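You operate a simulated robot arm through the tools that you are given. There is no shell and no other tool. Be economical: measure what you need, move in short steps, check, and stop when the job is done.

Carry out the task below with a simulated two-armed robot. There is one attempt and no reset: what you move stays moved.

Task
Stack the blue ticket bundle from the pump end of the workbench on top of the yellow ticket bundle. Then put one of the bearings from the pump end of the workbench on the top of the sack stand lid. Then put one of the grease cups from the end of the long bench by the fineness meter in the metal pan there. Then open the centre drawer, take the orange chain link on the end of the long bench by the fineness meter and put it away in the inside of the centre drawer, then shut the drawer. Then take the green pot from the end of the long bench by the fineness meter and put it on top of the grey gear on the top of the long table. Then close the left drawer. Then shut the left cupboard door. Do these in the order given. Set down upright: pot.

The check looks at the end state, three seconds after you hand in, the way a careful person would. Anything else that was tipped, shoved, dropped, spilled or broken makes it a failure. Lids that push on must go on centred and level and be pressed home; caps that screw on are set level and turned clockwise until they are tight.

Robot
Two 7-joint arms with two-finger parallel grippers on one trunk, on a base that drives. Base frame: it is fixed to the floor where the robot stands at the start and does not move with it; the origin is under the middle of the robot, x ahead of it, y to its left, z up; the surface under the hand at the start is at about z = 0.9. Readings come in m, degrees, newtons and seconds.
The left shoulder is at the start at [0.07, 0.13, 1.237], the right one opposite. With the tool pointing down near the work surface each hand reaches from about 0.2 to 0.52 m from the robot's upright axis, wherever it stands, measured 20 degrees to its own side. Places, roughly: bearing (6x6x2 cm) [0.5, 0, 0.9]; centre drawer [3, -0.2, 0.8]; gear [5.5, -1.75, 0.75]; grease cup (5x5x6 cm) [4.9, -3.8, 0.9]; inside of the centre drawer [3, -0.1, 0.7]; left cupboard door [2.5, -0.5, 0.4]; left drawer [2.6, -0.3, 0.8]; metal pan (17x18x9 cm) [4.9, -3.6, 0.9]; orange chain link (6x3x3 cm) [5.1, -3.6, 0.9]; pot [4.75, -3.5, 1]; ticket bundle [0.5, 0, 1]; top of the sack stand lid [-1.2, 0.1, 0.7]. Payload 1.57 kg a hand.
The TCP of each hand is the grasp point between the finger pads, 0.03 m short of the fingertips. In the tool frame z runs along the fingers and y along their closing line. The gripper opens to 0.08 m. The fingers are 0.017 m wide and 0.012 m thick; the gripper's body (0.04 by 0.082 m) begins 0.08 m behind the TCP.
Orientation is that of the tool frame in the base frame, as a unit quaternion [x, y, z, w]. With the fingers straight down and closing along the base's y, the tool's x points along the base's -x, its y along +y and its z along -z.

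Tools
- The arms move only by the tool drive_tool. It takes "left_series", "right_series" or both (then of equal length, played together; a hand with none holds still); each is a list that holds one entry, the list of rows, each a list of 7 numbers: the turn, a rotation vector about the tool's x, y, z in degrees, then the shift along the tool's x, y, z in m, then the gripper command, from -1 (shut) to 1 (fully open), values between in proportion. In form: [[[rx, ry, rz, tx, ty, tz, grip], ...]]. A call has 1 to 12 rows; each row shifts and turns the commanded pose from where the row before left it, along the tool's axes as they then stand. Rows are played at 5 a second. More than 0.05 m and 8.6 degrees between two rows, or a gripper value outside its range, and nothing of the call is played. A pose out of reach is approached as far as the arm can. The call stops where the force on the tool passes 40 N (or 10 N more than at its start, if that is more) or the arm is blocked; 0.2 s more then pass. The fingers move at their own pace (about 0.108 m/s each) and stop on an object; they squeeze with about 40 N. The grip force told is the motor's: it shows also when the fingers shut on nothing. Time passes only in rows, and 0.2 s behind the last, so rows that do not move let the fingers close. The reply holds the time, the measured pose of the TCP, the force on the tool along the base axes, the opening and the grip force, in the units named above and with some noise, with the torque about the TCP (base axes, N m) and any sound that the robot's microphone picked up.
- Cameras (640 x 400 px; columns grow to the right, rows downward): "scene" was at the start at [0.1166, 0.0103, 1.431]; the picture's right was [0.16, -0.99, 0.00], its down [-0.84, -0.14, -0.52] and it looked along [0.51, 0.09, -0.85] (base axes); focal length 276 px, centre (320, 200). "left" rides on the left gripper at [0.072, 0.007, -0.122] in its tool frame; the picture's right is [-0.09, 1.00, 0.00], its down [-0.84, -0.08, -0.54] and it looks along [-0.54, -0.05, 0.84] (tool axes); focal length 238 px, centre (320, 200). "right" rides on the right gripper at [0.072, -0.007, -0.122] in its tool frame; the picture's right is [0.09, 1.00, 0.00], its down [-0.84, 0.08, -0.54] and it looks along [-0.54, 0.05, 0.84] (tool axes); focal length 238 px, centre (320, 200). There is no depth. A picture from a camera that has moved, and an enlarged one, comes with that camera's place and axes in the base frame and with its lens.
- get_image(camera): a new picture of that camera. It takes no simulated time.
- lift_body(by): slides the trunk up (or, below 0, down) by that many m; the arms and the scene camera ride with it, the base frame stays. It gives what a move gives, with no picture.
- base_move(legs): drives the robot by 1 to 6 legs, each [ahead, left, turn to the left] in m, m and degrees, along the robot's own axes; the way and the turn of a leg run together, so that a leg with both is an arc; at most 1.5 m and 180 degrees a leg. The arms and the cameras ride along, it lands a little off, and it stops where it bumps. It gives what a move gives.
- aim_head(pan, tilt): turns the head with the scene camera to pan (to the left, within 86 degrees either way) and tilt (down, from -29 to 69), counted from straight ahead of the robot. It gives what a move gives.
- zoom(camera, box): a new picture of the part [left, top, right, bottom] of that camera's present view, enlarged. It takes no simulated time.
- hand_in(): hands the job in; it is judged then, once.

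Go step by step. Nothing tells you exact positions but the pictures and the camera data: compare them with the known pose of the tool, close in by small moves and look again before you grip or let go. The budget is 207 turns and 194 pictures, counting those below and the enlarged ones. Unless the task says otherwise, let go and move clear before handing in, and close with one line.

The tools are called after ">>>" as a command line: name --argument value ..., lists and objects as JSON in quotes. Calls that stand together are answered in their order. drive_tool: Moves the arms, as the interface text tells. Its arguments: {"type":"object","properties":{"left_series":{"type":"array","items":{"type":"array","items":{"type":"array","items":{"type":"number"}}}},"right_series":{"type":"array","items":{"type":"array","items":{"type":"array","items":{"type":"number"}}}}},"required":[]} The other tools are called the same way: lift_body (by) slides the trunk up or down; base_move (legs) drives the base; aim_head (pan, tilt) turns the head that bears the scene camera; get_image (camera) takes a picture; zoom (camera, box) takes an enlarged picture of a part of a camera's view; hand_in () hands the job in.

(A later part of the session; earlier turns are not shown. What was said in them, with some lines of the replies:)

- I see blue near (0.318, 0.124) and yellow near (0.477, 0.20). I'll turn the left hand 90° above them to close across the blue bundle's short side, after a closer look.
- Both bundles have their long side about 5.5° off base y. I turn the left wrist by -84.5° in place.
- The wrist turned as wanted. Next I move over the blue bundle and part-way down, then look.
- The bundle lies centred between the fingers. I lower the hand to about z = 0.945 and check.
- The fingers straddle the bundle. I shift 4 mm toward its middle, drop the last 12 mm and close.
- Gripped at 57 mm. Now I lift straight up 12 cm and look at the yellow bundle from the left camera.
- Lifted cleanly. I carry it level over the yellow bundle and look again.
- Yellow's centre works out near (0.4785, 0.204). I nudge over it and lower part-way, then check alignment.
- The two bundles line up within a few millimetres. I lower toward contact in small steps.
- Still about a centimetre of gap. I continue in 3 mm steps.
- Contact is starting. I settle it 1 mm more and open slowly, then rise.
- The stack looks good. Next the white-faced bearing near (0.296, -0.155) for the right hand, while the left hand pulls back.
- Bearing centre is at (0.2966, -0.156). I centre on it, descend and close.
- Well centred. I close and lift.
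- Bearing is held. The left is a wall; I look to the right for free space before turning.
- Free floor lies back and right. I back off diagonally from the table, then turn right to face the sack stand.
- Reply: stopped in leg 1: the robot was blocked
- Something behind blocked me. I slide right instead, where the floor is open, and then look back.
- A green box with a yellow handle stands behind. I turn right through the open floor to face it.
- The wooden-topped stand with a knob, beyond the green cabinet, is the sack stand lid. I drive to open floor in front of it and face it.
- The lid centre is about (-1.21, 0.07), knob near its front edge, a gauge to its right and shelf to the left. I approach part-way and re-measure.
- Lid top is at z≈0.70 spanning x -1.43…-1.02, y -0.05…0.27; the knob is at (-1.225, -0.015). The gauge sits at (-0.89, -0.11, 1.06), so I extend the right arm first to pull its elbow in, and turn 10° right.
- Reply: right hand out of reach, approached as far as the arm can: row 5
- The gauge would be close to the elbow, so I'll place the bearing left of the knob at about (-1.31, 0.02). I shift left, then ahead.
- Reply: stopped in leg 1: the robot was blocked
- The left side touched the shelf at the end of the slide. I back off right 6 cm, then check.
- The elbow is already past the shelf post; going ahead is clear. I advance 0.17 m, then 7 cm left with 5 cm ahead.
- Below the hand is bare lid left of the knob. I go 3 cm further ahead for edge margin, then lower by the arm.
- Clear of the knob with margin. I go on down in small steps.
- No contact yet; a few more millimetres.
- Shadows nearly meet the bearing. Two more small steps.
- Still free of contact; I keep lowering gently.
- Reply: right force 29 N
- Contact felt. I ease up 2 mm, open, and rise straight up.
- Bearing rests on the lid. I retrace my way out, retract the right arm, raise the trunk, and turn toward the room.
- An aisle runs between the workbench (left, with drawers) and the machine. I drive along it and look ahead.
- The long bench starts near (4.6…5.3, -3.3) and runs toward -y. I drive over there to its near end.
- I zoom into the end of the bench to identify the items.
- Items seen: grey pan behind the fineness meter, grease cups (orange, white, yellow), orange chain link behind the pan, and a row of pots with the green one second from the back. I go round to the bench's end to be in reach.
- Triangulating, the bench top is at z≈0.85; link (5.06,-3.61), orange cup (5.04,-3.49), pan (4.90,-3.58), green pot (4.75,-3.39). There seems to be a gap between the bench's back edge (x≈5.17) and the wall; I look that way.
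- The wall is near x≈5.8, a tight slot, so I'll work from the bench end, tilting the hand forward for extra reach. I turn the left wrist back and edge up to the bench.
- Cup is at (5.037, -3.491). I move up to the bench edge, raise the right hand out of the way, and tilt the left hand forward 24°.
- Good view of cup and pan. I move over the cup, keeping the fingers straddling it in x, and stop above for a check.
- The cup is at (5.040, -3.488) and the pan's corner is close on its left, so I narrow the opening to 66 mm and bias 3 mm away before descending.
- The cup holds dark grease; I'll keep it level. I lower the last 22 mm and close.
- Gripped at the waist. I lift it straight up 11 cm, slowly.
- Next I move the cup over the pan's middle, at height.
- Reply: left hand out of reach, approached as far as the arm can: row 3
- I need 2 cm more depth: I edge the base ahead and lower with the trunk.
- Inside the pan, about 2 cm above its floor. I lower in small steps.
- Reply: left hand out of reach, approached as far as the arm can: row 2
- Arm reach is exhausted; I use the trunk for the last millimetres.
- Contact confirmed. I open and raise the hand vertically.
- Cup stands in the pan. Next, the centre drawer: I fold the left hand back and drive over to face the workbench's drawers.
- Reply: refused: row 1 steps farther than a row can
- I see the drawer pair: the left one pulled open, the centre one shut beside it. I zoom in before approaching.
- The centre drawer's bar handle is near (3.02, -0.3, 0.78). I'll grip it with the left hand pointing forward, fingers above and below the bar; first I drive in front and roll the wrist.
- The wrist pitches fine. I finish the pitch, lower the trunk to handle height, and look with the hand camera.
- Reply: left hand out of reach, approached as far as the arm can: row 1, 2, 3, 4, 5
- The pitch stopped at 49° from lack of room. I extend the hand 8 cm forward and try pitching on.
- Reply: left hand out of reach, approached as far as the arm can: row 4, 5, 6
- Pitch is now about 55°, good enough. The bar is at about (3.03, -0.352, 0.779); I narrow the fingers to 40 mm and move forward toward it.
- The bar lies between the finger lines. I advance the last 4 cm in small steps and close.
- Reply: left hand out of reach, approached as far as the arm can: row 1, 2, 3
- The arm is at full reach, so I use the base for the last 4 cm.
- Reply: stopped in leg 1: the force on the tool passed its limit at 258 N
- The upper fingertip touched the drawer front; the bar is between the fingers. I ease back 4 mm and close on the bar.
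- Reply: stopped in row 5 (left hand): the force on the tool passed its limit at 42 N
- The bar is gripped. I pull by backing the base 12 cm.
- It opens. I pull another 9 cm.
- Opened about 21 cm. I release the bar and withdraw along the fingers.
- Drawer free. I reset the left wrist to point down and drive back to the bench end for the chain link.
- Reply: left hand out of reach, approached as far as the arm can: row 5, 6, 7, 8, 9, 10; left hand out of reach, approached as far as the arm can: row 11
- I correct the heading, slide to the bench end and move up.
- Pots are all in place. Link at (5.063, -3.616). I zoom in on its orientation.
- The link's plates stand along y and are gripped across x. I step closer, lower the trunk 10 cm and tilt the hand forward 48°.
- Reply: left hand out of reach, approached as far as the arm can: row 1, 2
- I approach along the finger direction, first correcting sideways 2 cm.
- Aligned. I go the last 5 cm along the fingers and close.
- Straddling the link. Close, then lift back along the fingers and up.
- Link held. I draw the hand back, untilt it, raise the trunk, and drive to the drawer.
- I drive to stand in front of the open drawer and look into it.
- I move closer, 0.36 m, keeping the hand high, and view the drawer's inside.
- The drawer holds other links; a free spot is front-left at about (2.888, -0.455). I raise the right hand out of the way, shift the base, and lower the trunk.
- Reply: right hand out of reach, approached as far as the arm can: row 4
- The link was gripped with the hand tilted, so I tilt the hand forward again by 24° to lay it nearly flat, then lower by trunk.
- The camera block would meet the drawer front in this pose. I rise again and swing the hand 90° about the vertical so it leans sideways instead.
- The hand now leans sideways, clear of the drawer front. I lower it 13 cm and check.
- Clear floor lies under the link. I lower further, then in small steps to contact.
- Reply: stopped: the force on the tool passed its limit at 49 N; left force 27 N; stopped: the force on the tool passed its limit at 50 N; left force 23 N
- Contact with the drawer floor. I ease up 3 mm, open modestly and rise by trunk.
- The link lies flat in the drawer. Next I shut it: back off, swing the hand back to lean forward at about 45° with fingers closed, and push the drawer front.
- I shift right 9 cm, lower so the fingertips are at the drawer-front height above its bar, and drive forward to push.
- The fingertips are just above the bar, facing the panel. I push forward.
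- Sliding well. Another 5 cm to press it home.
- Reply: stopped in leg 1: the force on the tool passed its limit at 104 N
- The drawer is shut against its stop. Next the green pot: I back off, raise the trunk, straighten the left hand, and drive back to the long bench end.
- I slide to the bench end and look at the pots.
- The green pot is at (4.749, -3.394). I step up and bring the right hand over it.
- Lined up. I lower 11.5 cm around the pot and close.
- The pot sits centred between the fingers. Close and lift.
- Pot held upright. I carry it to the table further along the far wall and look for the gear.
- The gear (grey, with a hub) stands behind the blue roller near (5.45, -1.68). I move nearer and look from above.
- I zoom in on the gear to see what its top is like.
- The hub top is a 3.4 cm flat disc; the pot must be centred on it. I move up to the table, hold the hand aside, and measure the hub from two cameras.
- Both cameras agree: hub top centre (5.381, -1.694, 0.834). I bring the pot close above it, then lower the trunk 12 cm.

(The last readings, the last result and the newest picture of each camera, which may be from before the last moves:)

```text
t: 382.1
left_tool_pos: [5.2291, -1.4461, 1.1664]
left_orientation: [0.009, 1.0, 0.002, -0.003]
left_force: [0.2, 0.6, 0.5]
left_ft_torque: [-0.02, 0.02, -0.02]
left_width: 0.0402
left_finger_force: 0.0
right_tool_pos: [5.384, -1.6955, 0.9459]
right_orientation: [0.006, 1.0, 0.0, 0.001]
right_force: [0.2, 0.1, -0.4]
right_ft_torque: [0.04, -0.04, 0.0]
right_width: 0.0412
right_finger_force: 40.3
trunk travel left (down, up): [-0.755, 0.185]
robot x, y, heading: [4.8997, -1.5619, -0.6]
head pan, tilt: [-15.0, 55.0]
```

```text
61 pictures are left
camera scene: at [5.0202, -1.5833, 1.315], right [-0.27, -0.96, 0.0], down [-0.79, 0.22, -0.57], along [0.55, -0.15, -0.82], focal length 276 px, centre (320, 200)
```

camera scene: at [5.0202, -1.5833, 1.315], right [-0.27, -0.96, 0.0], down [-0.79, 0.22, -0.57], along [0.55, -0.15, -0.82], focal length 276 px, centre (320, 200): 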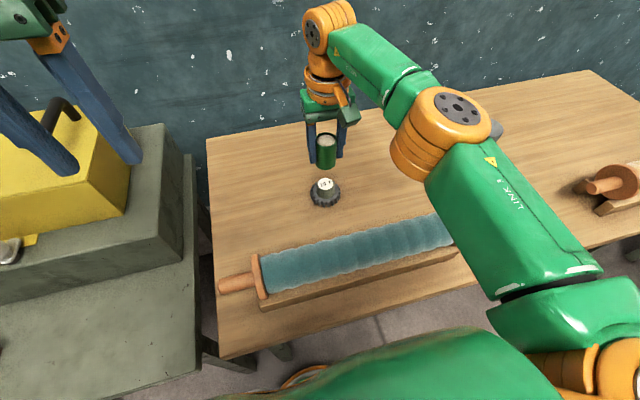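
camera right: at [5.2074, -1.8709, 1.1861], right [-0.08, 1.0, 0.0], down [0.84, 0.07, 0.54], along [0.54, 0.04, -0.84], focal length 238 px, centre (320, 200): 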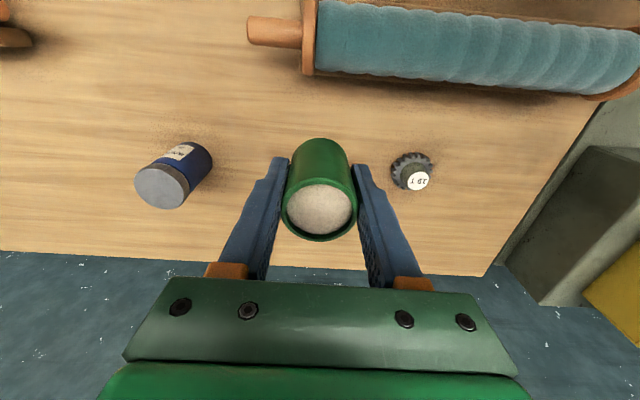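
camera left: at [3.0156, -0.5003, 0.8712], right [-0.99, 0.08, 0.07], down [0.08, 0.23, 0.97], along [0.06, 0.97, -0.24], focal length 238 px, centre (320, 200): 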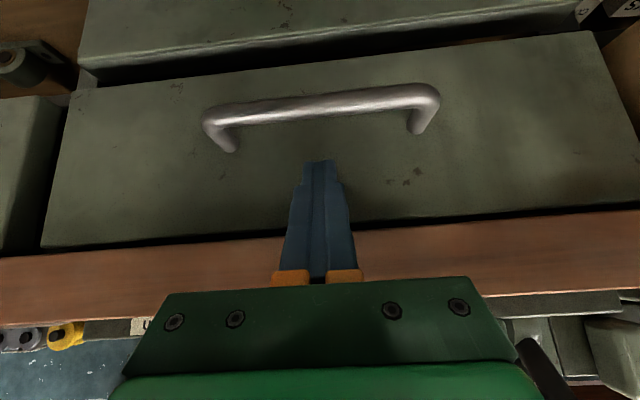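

The pot hangs in line with the hub. I lower 5.5 cm and check alignment in the zoom.

>>> drive_tool --right_series '[[[0, 0, 0, 0, 0.001, 0.02, -1], [0, 0, 0, 0, 0, 0.02, -1], [0, 0, 0, 0, 0, 0.012, -1], [0, 0, 0, 0, 0, 0, -1]]]'

>>> zoom --camera "scene" --box '[284, 130, 364, 220]'

>>> get_image --camera "right"

```text
t: 383.1
left_tool_pos: [5.2292, -1.4453, 1.1678]
left_orientation: [0.009, 1.0, 0.002, -0.004]
left_force: [0.4, -0.5, 0.3]
left_ft_torque: [-0.01, -0.04, -0.02]
left_width: 0.0399
left_finger_force: 0.1
right_tool_pos: [5.383, -1.6956, 0.8937]
right_orientation: [0.007, 1.0, 0.0, 0.001]
right_force: [0.0, -0.7, -1.6]
right_ft_torque: [0.0, -0.02, 0.02]
right_width: 0.041
right_finger_force: 40.7
trunk travel left (down, up): [-0.755, 0.185]
robot x, y, heading: [4.9004, -1.5625, -0.7]
head pan, tilt: [-15.0, 55.0]
```

```text
4.44 times, centred on (324, 175) of scene
camera zoom: at [5.0204, -1.5829, 1.315], right [-0.27, -0.96, 0.0], down [-0.79, 0.22, -0.57], along [0.55, -0.15, -0.82], focal length 1228 px, centre (302, 311)
```

zoom: 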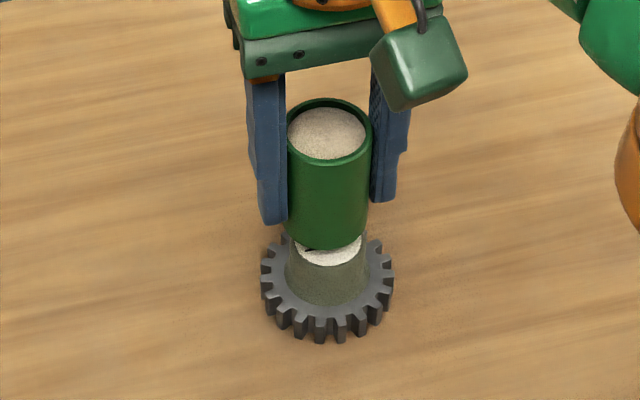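

```text
59 pictures are left
camera right: at [5.3119, -1.7022, 1.0153], right [-0.08, 1.0, 0.0], down [0.84, 0.07, 0.54], along [0.54, 0.04, -0.84], focal length 238 px, centre (320, 200)
```

right: 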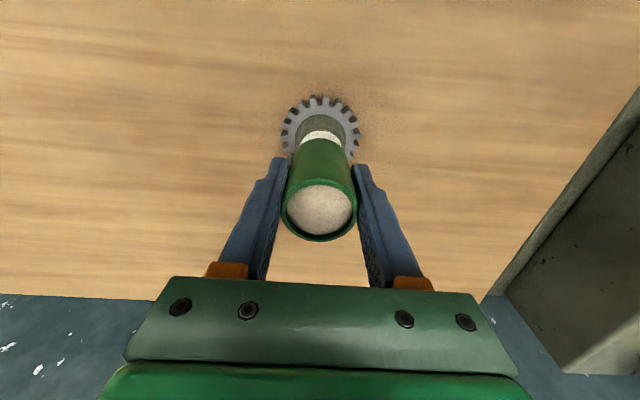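

Pot and hub agree within about 2 mm. I nudge 1.5 mm left and lower to contact in small steps.

>>> drive_tool --right_series '[[[0, 0, 0, 0, 0.0015, 0.008, -1], [0, 0, 0, 0, 0, 0.005, -1], [0, 0, 0, 0, 0, 0.002, -1], [0, 0, 0, 0, 0, 0, -1]]]'

>>> zoom --camera "scene" --box '[284, 130, 364, 220]'

```text
t: 384.1
left_tool_pos: [5.2249, -1.4442, 1.1693]
left_orientation: [0.009, 1.0, 0.001, -0.002]
left_force: [-0.2, 0.4, -0.3]
left_ft_torque: [0.01, 0.01, 0.04]
left_width: 0.04
left_finger_force: 0.1
right_tool_pos: [5.3809, -1.6932, 0.8806]
right_orientation: [0.007, 1.0, -0.001, 0.004]
right_force: [9.1, -4.1, 32.8]
right_ft_torque: [-0.11, -0.2, 0.01]
right_width: 0.0412
right_finger_force: 40.2
trunk travel left (down, up): [-0.755, 0.185]
robot x, y, heading: [4.9017, -1.5641, -0.9]
head pan, tilt: [-15.0, 55.0]
```

```text
4.44 times, centred on (324, 175) of scene
camera zoom: at [5.0152, -1.5816, 1.3157], right [-0.27, -0.96, 0.0], down [-0.79, 0.22, -0.58], along [0.56, -0.16, -0.82], focal length 1228 px, centre (302, 311)
```

zoom: 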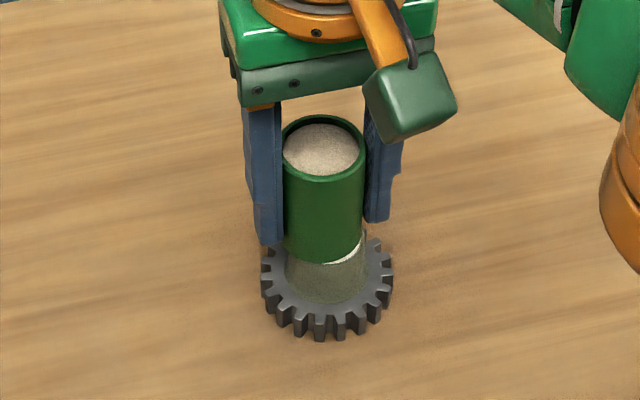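

Contact, with the pot about 2 mm left of centre. I ease up, shift 2.5 mm right, settle again lightly.

>>> drive_tool --right_series '[[[0, 0, 0, 0, 0, -0.004, -1], [0, 0, 0, 0.001, -0.0025, 0, -1], [0, 0, 0, 0, 0, 0.0015, -1], [0, 0, 0, 0, 0, 0, -1]]]'

>>> zoom --camera "scene" --box '[284, 130, 364, 220]'

```text
t: 385.1
left_tool_pos: [5.2265, -1.4444, 1.1675]
left_orientation: [0.009, 1.0, 0.001, -0.003]
left_force: [0.2, -0.1, -0.1]
left_ft_torque: [0.02, 0.03, 0.02]
left_width: 0.0402
left_finger_force: 0.0
right_tool_pos: [5.3811, -1.6954, 0.8805]
right_orientation: [0.006, 1.0, -0.001, 0.001]
right_force: [-0.8, 1.6, 4.4]
right_ft_torque: [0.11, 0.06, -0.01]
right_width: 0.0411
right_finger_force: 40.7
trunk travel left (down, up): [-0.755, 0.185]
robot x, y, heading: [4.8998, -1.5569, -0.8]
head pan, tilt: [-15.0, 55.0]
```

```text
4.44 times, centred on (324, 175) of scene
camera zoom: at [5.0188, -1.582, 1.3151], right [-0.27, -0.96, 0.0], down [-0.79, 0.22, -0.57], along [0.55, -0.16, -0.82], focal length 1228 px, centre (302, 311)
```

zoom: 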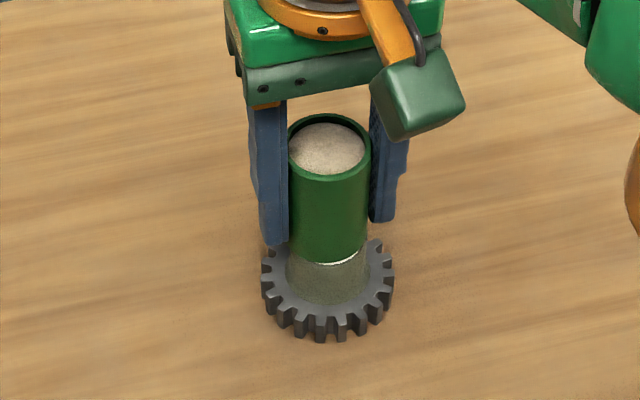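

Now nearly centred; a thin sliver shows at the near edge, so I lift slightly, shift 2 mm nearer, settle, and check.

>>> drive_tool --right_series '[[[0, 0, 0, 0, 0, -0.002, -1], [0, 0, 0, 0.0025, -0.001, 0, -1], [0, 0, 0, 0, 0, 0.0022, -1], [0, 0, 0, 0, 0, 0, -1]]]'

>>> zoom --camera "scene" --box '[300, 165, 348, 205]'

```text
t: 386.1
left_tool_pos: [5.2271, -1.4451, 1.1669]
left_orientation: [0.008, 1.0, 0.002, -0.003]
left_force: [0.0, -0.6, 0.2]
left_ft_torque: [0.02, -0.01, -0.01]
left_width: 0.04
left_finger_force: 0.0
right_tool_pos: [5.3812, -1.6969, 0.8809]
right_orientation: [0.006, 1.0, 0.0, 0.001]
right_force: [-0.2, -0.9, 2.6]
right_ft_torque: [-0.02, 0.04, 0.02]
right_width: 0.0411
right_finger_force: 39.9
trunk travel left (down, up): [-0.755, 0.185]
robot x, y, heading: [4.903, -1.5591, -0.8]
head pan, tilt: [-15.0, 55.0]
```

```text
10.00 times, centred on (324, 185) of scene
camera zoom: at [5.0198, -1.5832, 1.3151], right [-0.27, -0.96, 0.0], down [-0.79, 0.22, -0.57], along [0.55, -0.15, -0.82], focal length 2763 px, centre (280, 350)
```

zoom: 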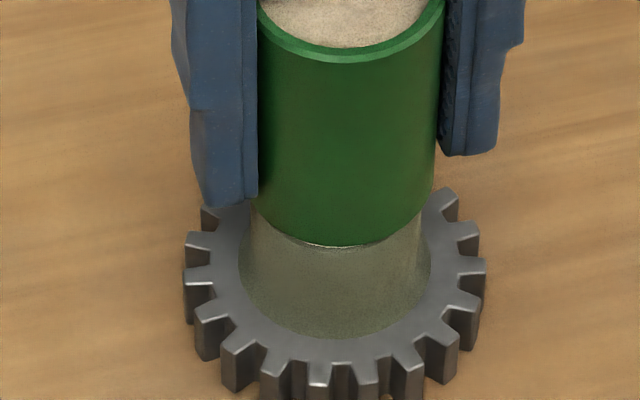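

The pot sits within about 2 mm of the hub's centre. I release and rise straight up.

>>> drive_tool --right_series '[[[0, 0, 0, 0, 0, 0, -0.6], [0, 0, 0, 0, 0, 0, 0.2], [0, 0, 0, 0, 0, 0, 0.5], [0, 0, 0, 0, 0, 0, 0.5], [0, 0, 0, 0, 0, -0.03, 0.5], [0, 0, 0, 0, 0, -0.04, 0.5], [0, 0, 0, 0, 0, -0.04, 0.5], [0, 0, 0, 0, 0, 0, 0.5]]]'

>>> zoom --camera "scene" --box '[284, 130, 364, 220]'

>>> get_image --camera "right"

```text
t: 387.9
left_tool_pos: [5.2281, -1.4461, 1.1667]
left_orientation: [0.009, 1.0, 0.002, -0.003]
left_force: [-0.5, -0.1, 0.1]
left_ft_torque: [0.05, 0.02, 0.07]
left_width: 0.04
left_finger_force: 0.1
right_tool_pos: [5.3789, -1.6975, 0.9911]
right_orientation: [0.006, 1.0, 0.0, 0.001]
right_force: [-0.1, -0.4, 0.4]
right_ft_torque: [-0.01, 0.04, 0.02]
right_width: 0.0603
right_finger_force: 0.1
trunk travel left (down, up): [-0.755, 0.185]
robot x, y, heading: [4.9, -1.5582, -0.6]
head pan, tilt: [-15.0, 55.0]
```

```text
4.44 times, centred on (324, 175) of scene
camera zoom: at [5.0205, -1.5832, 1.315], right [-0.27, -0.96, 0.0], down [-0.79, 0.22, -0.57], along [0.55, -0.15, -0.82], focal length 1228 px, centre (302, 311)
```

zoom: 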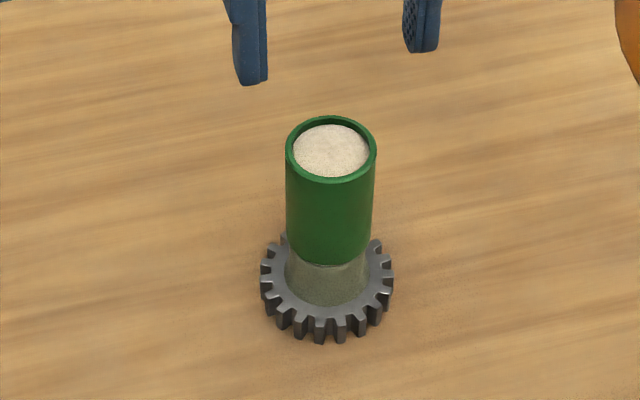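

```text
54 pictures are left
camera right: at [5.3073, -1.7036, 1.1128], right [-0.08, 1.0, 0.0], down [0.84, 0.07, 0.54], along [0.54, 0.04, -0.84], focal length 238 px, centre (320, 200)
```

right: 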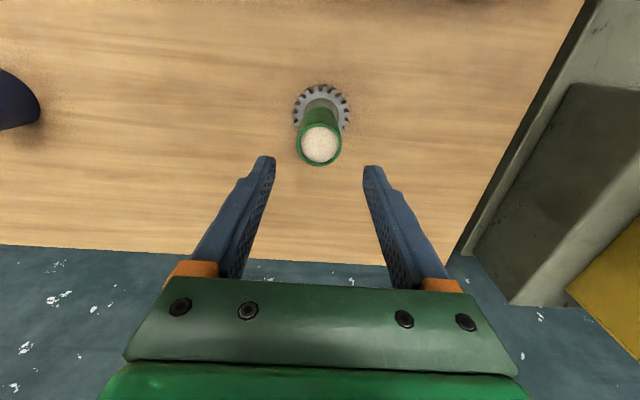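

The pot stands upright on the gear. Next the left drawer: I raise, back off, and drive to face it.

>>> lift_body --by 0.12

>>> base_move --legs '[[-0.7, 0, 0], [0, 0, 90], [0.2, 0, 0], [0, 1.5, 0]]'

>>> aim_head --pan 15 --tilt 40

>>> get_image --camera "scene"

```text
t: 389.4
left_tool_pos: [5.2285, -1.4452, 1.2864]
left_orientation: [0.009, 1.0, 0.001, -0.003]
left_force: [0.8, 0.2, 0.2]
left_ft_torque: [0.01, 0.0, -0.01]
left_width: 0.0402
left_finger_force: 0.0
right_tool_pos: [5.3791, -1.6971, 1.1104]
right_orientation: [0.007, 1.0, 0.0, 0.001]
right_force: [0.0, 0.0, -0.5]
right_ft_torque: [-0.03, -0.01, 0.0]
right_width: 0.0598
right_finger_force: 0.0
trunk travel left (down, up): [-0.875, 0.065]
robot x, y, heading: [4.9021, -1.5637, -0.7]
head pan, tilt: [-15.0, 55.0]
```

```text
t: 405.3
left_tool_pos: [2.59, -0.9888, 1.287]
left_orientation: [-0.702, 0.712, -0.001, -0.004]
left_force: [0.8, -0.3, -1.1]
left_ft_torque: [0.03, -0.03, 0.01]
left_width: 0.04
left_finger_force: 0.0
right_tool_pos: [2.841, -0.8358, 1.1097]
right_orientation: [-0.704, 0.71, 0.001, 0.001]
right_force: [-0.3, -0.5, 0.0]
right_ft_torque: [-0.02, -0.01, 0.03]
right_width: 0.0601
right_finger_force: 0.0
trunk travel left (down, up): [-0.875, 0.065]
robot x, y, heading: [2.707, -1.3099, 89.6]
head pan, tilt: [-15.0, 55.0]
```

```text
t: 406.2
left_tool_pos: [2.5902, -0.9873, 1.2862]
left_orientation: [-0.702, 0.712, -0.001, -0.004]
left_force: [-0.3, 0.8, 0.1]
left_ft_torque: [0.04, 0.01, -0.01]
left_width: 0.0401
left_finger_force: 0.1
right_tool_pos: [2.8393, -0.8362, 1.1118]
right_orientation: [-0.704, 0.71, 0.0, 0.001]
right_force: [0.3, 0.3, -0.2]
right_ft_torque: [0.0, -0.01, 0.04]
right_width: 0.0603
right_finger_force: 0.1
trunk travel left (down, up): [-0.875, 0.065]
robot x, y, heading: [2.7062, -1.3125, 89.8]
head pan, tilt: [15.0, 40.0]
```

```text
53 pictures are left
camera scene: at [2.6848, -1.1832, 1.4557], right [0.97, 0.25, 0.0], down [0.16, -0.62, -0.77], along [-0.19, 0.74, -0.64], focal length 276 px, centre (320, 200)
```

scene: 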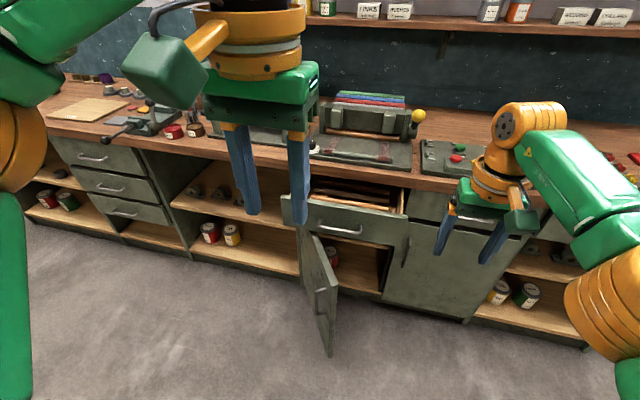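

The door stands open about 55° (free edge near (2.61, -0.67), top z≈0.65) and the drawer front is at y≈-0.45. I reach out with the left hand tilted and fingers closed so the base stays clear of the door.

>>> drive_tool --left_series '[[[0, 0, 0, -0.025, 0.004, 0.0375, -1], [0, 0, 0, -0.025, 0.004, 0.0375, -1], [0, 0, 0, -0.025, 0.004, 0.0375, -1], [0, 0, 0, -0.025, 0.004, 0.0375, -1], [0, 0, 0, -0.025, 0.004, 0.0375, -1], [0, 0, 0, -0.025, 0.004, 0.0375, -1], [0, 0, 0, 0, 0.004, 0.0375, -1], [0, 0, 0, 0, 0.004, 0.0375, -1], [0, 0, 0, 0, 0, 0, -1]]]'

>>> drive_tool --left_series '[[[0, -8, 0, 0, 0, 0, -1], [0, -8, 0, 0, 0, 0, -1], [0, -8, 0, 0, 0, 0, -1], [0, -8, 0, 0, 0, 0, -1], [0, -8, 0, 0, 0, 0, -1], [0, -4, 0, 0, 0, 0, -1], [0, 0, 0, -0.0288, 0, 0.0278, -1], [0, 0, 0, -0.0288, 0, 0.0278, -1], [0, 0, 0, -0.0288, 0, 0.0278, -1], [0, 0, 0, 0, 0, 0, -1]]]'

>>> lift_body --by -0.15

>>> get_image --camera "scene"

>>> get_image --camera "left"

```text
t: 408.2
left_tool_pos: [2.5584, -0.8402, 0.9855]
left_orientation: [-0.703, 0.712, -0.002, -0.003]
left_force: [-0.3, -0.8, -0.1]
left_ft_torque: [0.02, -0.04, -0.02]
left_width: 0.0001
left_finger_force: 21.2
right_tool_pos: [2.8401, -0.8365, 1.1095]
right_orientation: [-0.704, 0.71, 0.001, 0.0]
right_force: [-0.1, -1.3, 0.1]
right_ft_torque: [-0.01, 0.01, -0.05]
right_width: 0.0598
right_finger_force: 0.0
trunk travel left (down, up): [-0.875, 0.065]
robot x, y, heading: [2.7094, -1.3143, 89.6]
head pan, tilt: [15.0, 40.0]
```

```text
t: 410.4
left_tool_pos: [2.5576, -0.7176, 0.9835]
left_orientation: [-0.651, 0.661, 0.262, 0.264]
left_force: [-0.1, -0.5, -0.3]
left_ft_torque: [0.01, 0.01, 0.01]
left_width: 0.0001
left_finger_force: 21.4
right_tool_pos: [2.8399, -0.8363, 1.1111]
right_orientation: [-0.704, 0.71, 0.001, 0.0]
right_force: [0.3, 0.0, 0.0]
right_ft_torque: [0.01, 0.0, -0.01]
right_width: 0.0598
right_finger_force: 0.0
trunk travel left (down, up): [-0.875, 0.065]
robot x, y, heading: [2.7063, -1.3129, 89.8]
head pan, tilt: [15.0, 40.0]
```

```text
t: 412.2
left_tool_pos: [2.5565, -0.7162, 0.8353]
left_orientation: [-0.651, 0.661, 0.263, 0.264]
left_force: [-0.4, 0.1, -0.4]
left_ft_torque: [-0.02, -0.01, -0.01]
left_width: 0.0001
left_finger_force: 21.1
right_tool_pos: [2.839, -0.8366, 0.9601]
right_orientation: [-0.705, 0.71, 0.001, 0.001]
right_force: [0.0, 0.1, 0.5]
right_ft_torque: [-0.03, 0.02, 0.03]
right_width: 0.06
right_finger_force: 0.0
trunk travel left (down, up): [-0.725, 0.215]
robot x, y, heading: [2.71, -1.3168, 89.4]
head pan, tilt: [15.0, 40.0]
```

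```text
52 pictures are left
camera scene: at [2.6849, -1.1832, 1.3057], right [0.97, 0.25, 0.0], down [0.16, -0.62, -0.77], along [-0.19, 0.74, -0.64], focal length 276 px, centre (320, 200)
```

scene: 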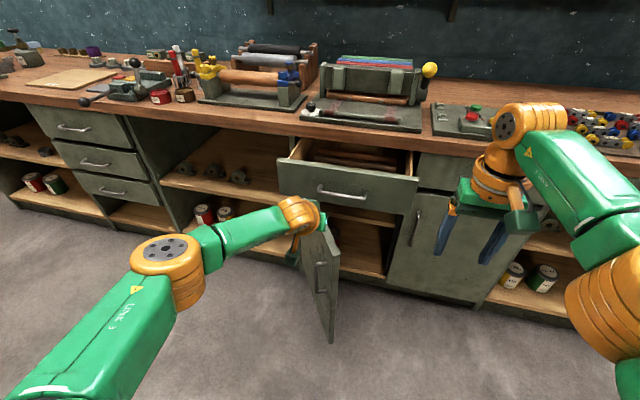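

```text
51 pictures are left
camera left: at [2.548, -0.8535, 0.8728], right [-0.99, 0.08, 0.07], down [0.08, 0.23, 0.97], along [0.06, 0.97, -0.24], focal length 238 px, centre (320, 200)
```

left: 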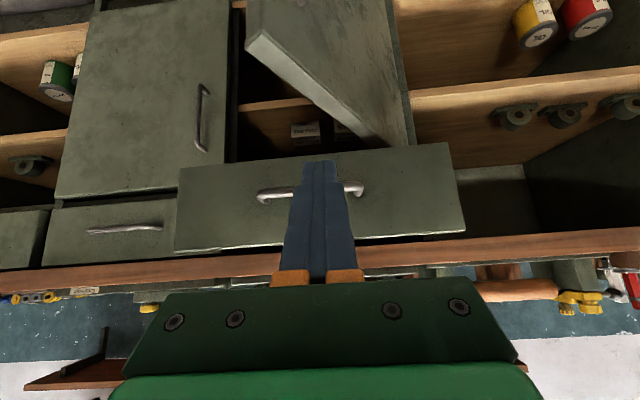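

The fingertips are level with the drawer front above its bar. I drive ahead to push it.

>>> base_move --legs '[[0.27, 0, 0]]'

>>> base_move --legs '[[0.095, 0, 0]]'

>>> get_image --camera "scene"

>>> get_image --camera "left"

```text
t: 414.1
left_tool_pos: [2.5595, -0.448, 0.8364]
left_orientation: [-0.651, 0.662, 0.262, 0.263]
left_force: [0.4, 1.1, 0.3]
left_ft_torque: [-0.02, 0.01, 0.01]
left_width: 0.0
left_finger_force: 20.8
right_tool_pos: [2.841, -0.5677, 0.9602]
right_orientation: [-0.703, 0.711, 0.0, 0.001]
right_force: [0.1, 0.2, 0.0]
right_ft_torque: [0.0, -0.01, 0.01]
right_width: 0.0601
right_finger_force: 0.1
trunk travel left (down, up): [-0.725, 0.215]
robot x, y, heading: [2.706, -1.043, 89.7]
head pan, tilt: [15.0, 40.0]
```

```text
t: 415.2
left_tool_pos: [2.5586, -0.3648, 0.8334]
left_orientation: [-0.653, 0.662, 0.259, 0.261]
left_force: [0.2, 0.4, -0.5]
left_ft_torque: [-0.01, 0.0, 0.04]
left_width: 0.0
left_finger_force: 21.0
right_tool_pos: [2.8412, -0.482, 0.9603]
right_orientation: [-0.704, 0.71, 0.0, 0.001]
right_force: [0.6, 0.4, 1.1]
right_ft_torque: [-0.01, -0.01, 0.0]
right_width: 0.06
right_finger_force: 0.1
trunk travel left (down, up): [-0.725, 0.215]
robot x, y, heading: [2.7104, -0.9566, 89.8]
head pan, tilt: [15.0, 40.0]
stopped in leg 1: the force on the tool passed its limit at 337 N (the readings are from after the stop); the commanded pose is now the measured one
```

```text
50 pictures are left
camera scene: at [2.6874, -0.8286, 1.3057], right [0.97, 0.25, 0.0], down [0.16, -0.62, -0.77], along [-0.19, 0.74, -0.64], focal length 276 px, centre (320, 200)
```

scene: 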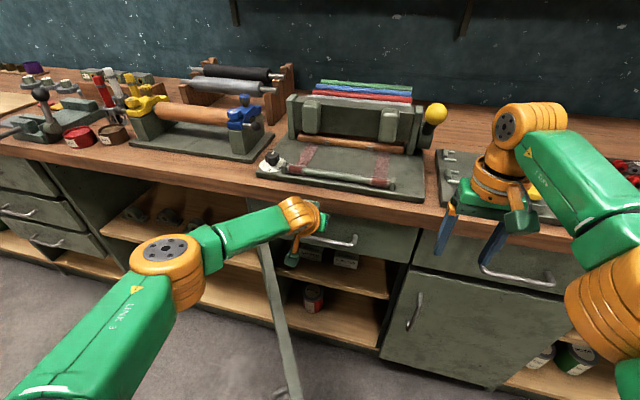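

```text
49 pictures are left
camera left: at [2.5506, -0.5008, 0.8724], right [-0.99, 0.08, 0.07], down [0.08, 0.24, 0.97], along [0.06, 0.97, -0.25], focal length 238 px, centre (320, 200)
```

left: 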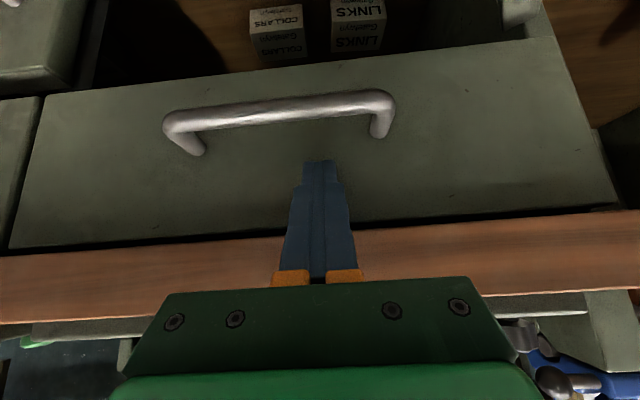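

The left drawer is shut against its stop. Now the cupboard door: I back off, lower the hand to about z 0.63 (above the door's handle), and look.

>>> base_move --legs '[[-0.37, 0, 0]]'

>>> lift_body --by -0.19

>>> aim_head --pan 15 --tilt 35

>>> get_image --camera "scene"

>>> get_image --camera "left"

```text
t: 417.5
left_tool_pos: [2.5612, -0.7208, 0.8312]
left_orientation: [-0.651, 0.665, 0.257, 0.261]
left_force: [-0.1, -0.3, -0.1]
left_ft_torque: [0.05, -0.05, 0.01]
left_width: 0.0
left_finger_force: 21.6
right_tool_pos: [2.8423, -0.8403, 0.9585]
right_orientation: [-0.701, 0.714, 0.001, 0.0]
right_force: [-1.1, -0.6, 0.0]
right_ft_torque: [-0.02, 0.02, -0.02]
right_width: 0.06
right_finger_force: 0.0
trunk travel left (down, up): [-0.725, 0.215]
robot x, y, heading: [2.7064, -1.3183, 89.1]
head pan, tilt: [15.0, 40.0]
```

```text
t: 419.6
left_tool_pos: [2.5606, -0.7221, 0.6422]
left_orientation: [-0.65, 0.665, 0.258, 0.261]
left_force: [0.7, -0.5, -1.1]
left_ft_torque: [0.02, 0.04, 0.02]
left_width: 0.0
left_finger_force: 20.9
right_tool_pos: [2.8425, -0.8413, 0.7704]
right_orientation: [-0.701, 0.714, 0.0, 0.0]
right_force: [-0.4, -0.4, 0.1]
right_ft_torque: [-0.01, 0.01, 0.0]
right_width: 0.0597
right_finger_force: 0.1
trunk travel left (down, up): [-0.535, 0.405]
robot x, y, heading: [2.7057, -1.3215, 89.1]
head pan, tilt: [15.0, 40.0]
```

```text
t: 420.3
left_tool_pos: [2.5607, -0.7215, 0.6432]
left_orientation: [-0.651, 0.665, 0.257, 0.261]
left_force: [0.5, -0.3, -0.3]
left_ft_torque: [-0.01, -0.02, -0.05]
left_width: 0.0
left_finger_force: 21.2
right_tool_pos: [2.8425, -0.8414, 0.7703]
right_orientation: [-0.701, 0.713, 0.0, 0.001]
right_force: [0.6, 0.4, 0.5]
right_ft_torque: [-0.01, -0.01, 0.03]
right_width: 0.0599
right_finger_force: 0.0
trunk travel left (down, up): [-0.535, 0.405]
robot x, y, heading: [2.707, -1.3155, 89.2]
head pan, tilt: [15.0, 35.0]
```

```text
48 pictures are left
camera scene: at [2.684, -1.184, 1.1232], right [0.97, 0.24, 0.0], down [0.14, -0.56, -0.82], along [-0.2, 0.79, -0.57], focal length 276 px, centre (320, 200)
```

scene: 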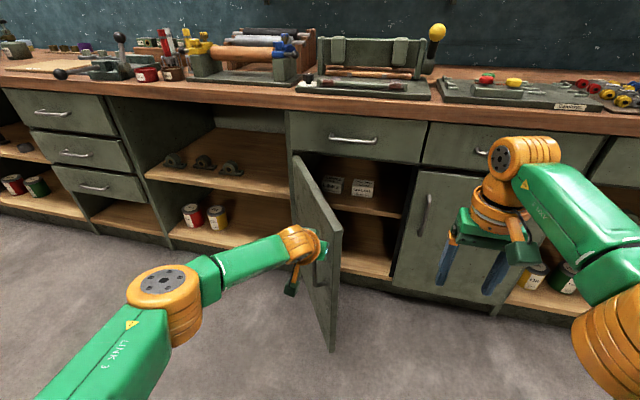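

```text
47 pictures are left
camera left: at [2.5514, -0.8579, 0.6824], right [-0.99, 0.09, 0.07], down [0.08, 0.24, 0.97], along [0.07, 0.97, -0.25], focal length 238 px, centre (320, 200)
```

left: 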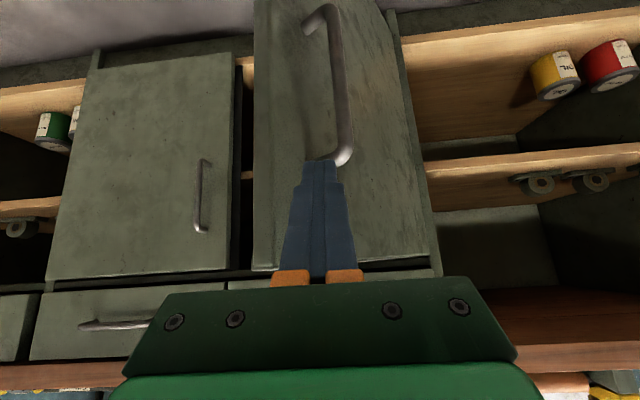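

The tip faces the door's outer face above its handle. I push it along its arc: ahead, then ahead-right.

>>> base_move --legs '[[0.08, 0, 0], [0.12, -0.1, 0]]'

>>> get_image --camera "scene"

>>> get_image --camera "left"

```text
t: 422.3
left_tool_pos: [2.66, -0.5252, 0.6434]
left_orientation: [-0.652, 0.663, 0.258, 0.261]
left_force: [-0.3, 0.0, 0.3]
left_ft_torque: [-0.01, -0.02, -0.01]
left_width: 0.0
left_finger_force: 21.1
right_tool_pos: [2.9414, -0.6426, 0.7697]
right_orientation: [-0.702, 0.712, 0.001, 0.001]
right_force: [-0.1, -0.5, -0.9]
right_ft_torque: [-0.01, 0.04, 0.03]
right_width: 0.06
right_finger_force: 0.1
trunk travel left (down, up): [-0.535, 0.405]
robot x, y, heading: [2.808, -1.121, 89.3]
head pan, tilt: [15.0, 35.0]
```

```text
46 pictures are left
camera scene: at [2.7842, -0.9855, 1.1232], right [0.97, 0.25, 0.0], down [0.14, -0.56, -0.82], along [-0.2, 0.79, -0.57], focal length 276 px, centre (320, 200)
```

scene: 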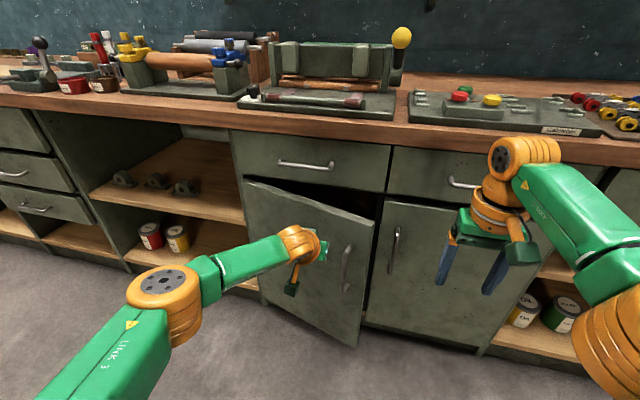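

```text
45 pictures are left
camera left: at [2.6508, -0.6597, 0.6824], right [-0.99, 0.08, 0.07], down [0.08, 0.24, 0.97], along [0.07, 0.97, -0.25], focal length 238 px, centre (320, 200)
```

left: 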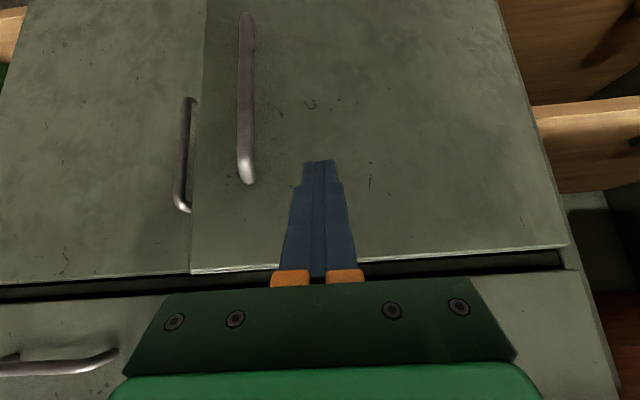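

The door swings nicely. I continue, more gently near the end.

>>> base_move --legs '[[0.13, -0.03, 0]]'

>>> base_move --legs '[[0.05, 0, 0]]'

>>> get_image --camera "scene"

>>> get_image --camera "left"

```text
t: 423.7
left_tool_pos: [2.6908, -0.3865, 0.6423]
left_orientation: [-0.652, 0.664, 0.258, 0.261]
left_force: [-1.2, 1.4, -0.2]
left_ft_torque: [-0.04, -0.04, -0.02]
left_width: 0.0002
left_finger_force: 21.7
right_tool_pos: [2.9731, -0.5056, 0.7701]
right_orientation: [-0.702, 0.712, 0.0, 0.0]
right_force: [-0.4, 0.6, -0.2]
right_ft_torque: [-0.04, 0.01, 0.01]
right_width: 0.0599
right_finger_force: 0.0
trunk travel left (down, up): [-0.535, 0.405]
robot x, y, heading: [2.8343, -0.9808, 89.3]
head pan, tilt: [15.0, 35.0]
```

```text
t: 424.6
left_tool_pos: [2.6904, -0.3665, 0.6417]
left_orientation: [-0.655, 0.664, 0.253, 0.256]
left_force: [0.9, -23.3, 10.3]
left_ft_torque: [-0.15, -0.05, -0.03]
left_width: 0.0001
left_finger_force: 21.7
right_tool_pos: [2.9717, -0.4807, 0.7738]
right_orientation: [-0.704, 0.71, 0.004, 0.002]
right_force: [0.4, 0.2, 0.3]
right_ft_torque: [0.01, 0.02, 0.01]
right_width: 0.0599
right_finger_force: 0.0
trunk travel left (down, up): [-0.535, 0.405]
robot x, y, heading: [2.8394, -0.954, 89.5]
head pan, tilt: [15.0, 35.0]
stopped in leg 1: the force on the tool passed its limit at 105 N (the readings are from after the stop); the commanded pose is now the measured one
```

```text
44 pictures are left
camera scene: at [2.8163, -0.8262, 1.1244], right [0.97, 0.25, 0.0], down [0.14, -0.55, -0.82], along [-0.21, 0.8, -0.57], focal length 276 px, centre (320, 200)
```

scene: 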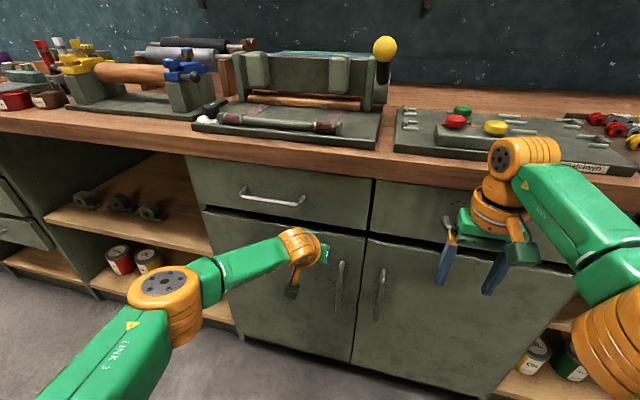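

```text
43 pictures are left
camera left: at [2.6828, -0.5012, 0.6833], right [-0.99, 0.08, 0.06], down [0.08, 0.25, 0.96], along [0.06, 0.96, -0.26], focal length 238 px, centre (320, 200)
```

left: 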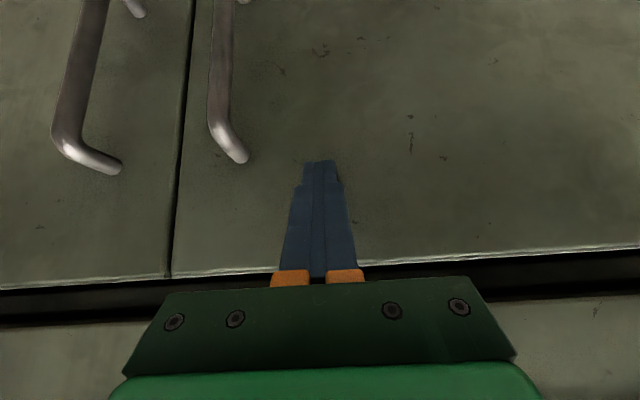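

The door is flush with its neighbour. I back off straight and inspect the drawers and door.

>>> base_move --legs '[[-0.6, 0, 0]]'

>>> aim_head --pan 0 --tilt 25

>>> zoom --camera "scene" --box '[140, 110, 500, 335]'

```text
t: 427.9
left_tool_pos: [2.6821, -0.9584, 0.6369]
left_orientation: [0.66, -0.66, -0.253, -0.252]
left_force: [0.0, -0.1, 0.3]
left_ft_torque: [0.02, 0.02, 0.01]
left_width: 0.0001
left_finger_force: 21.7
right_tool_pos: [2.9641, -1.0669, 0.7682]
right_orientation: [0.708, -0.706, 0.001, 0.0]
right_force: [0.4, -0.8, -0.4]
right_ft_torque: [-0.02, -0.05, -0.01]
right_width: 0.0598
right_finger_force: 0.0
trunk travel left (down, up): [-0.535, 0.405]
robot x, y, heading: [2.8358, -1.5494, 90.2]
head pan, tilt: [15.0, 35.0]
```

```text
t: 428.7
left_tool_pos: [2.6809, -0.9578, 0.6376]
left_orientation: [-0.66, 0.66, 0.253, 0.253]
left_force: [-0.2, -0.1, 0.5]
left_ft_torque: [0.02, 0.01, -0.03]
left_width: 0.0001
left_finger_force: 21.6
right_tool_pos: [2.9653, -1.0685, 0.7695]
right_orientation: [0.708, -0.706, -0.001, -0.001]
right_force: [-0.6, 0.3, -0.4]
right_ft_torque: [-0.03, 0.0, 0.01]
right_width: 0.0602
right_finger_force: 0.1
trunk travel left (down, up): [-0.535, 0.405]
robot x, y, heading: [2.8342, -1.5449, 90.0]
head pan, tilt: [0.0, 25.0]
```

```text
1.78 times, centred on (320, 222) of scene
camera zoom: at [2.835, -1.406, 1.139], right [1.0, 0.0, 0.0], down [0.0, -0.42, -0.91], along [0.0, 0.91, -0.42], focal length 491 px, centre (320, 160)
```

zoom: 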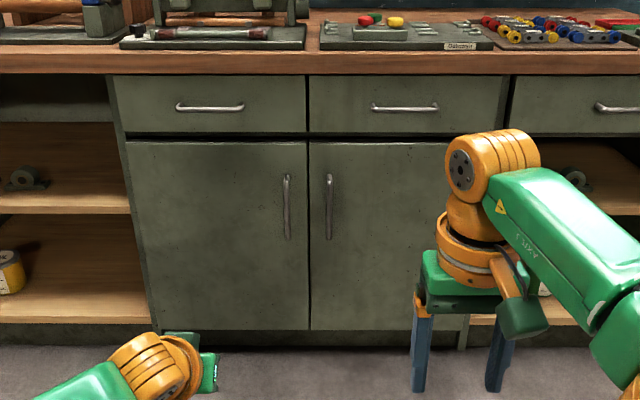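

The left and centre drawers and both cupboard doors are flush, and the hands are clear. The earlier placements all looked right when I left them, so I hand in.

>>> hand_in

```text
The job is handed in.
```

I did all seven steps in the order given and handed the job in; each looked right in the last picture I took of it, but the result of the check hasn't come back. On the way the robot bumped the green cabinet and the shelf by the sack stand, without visible damage.
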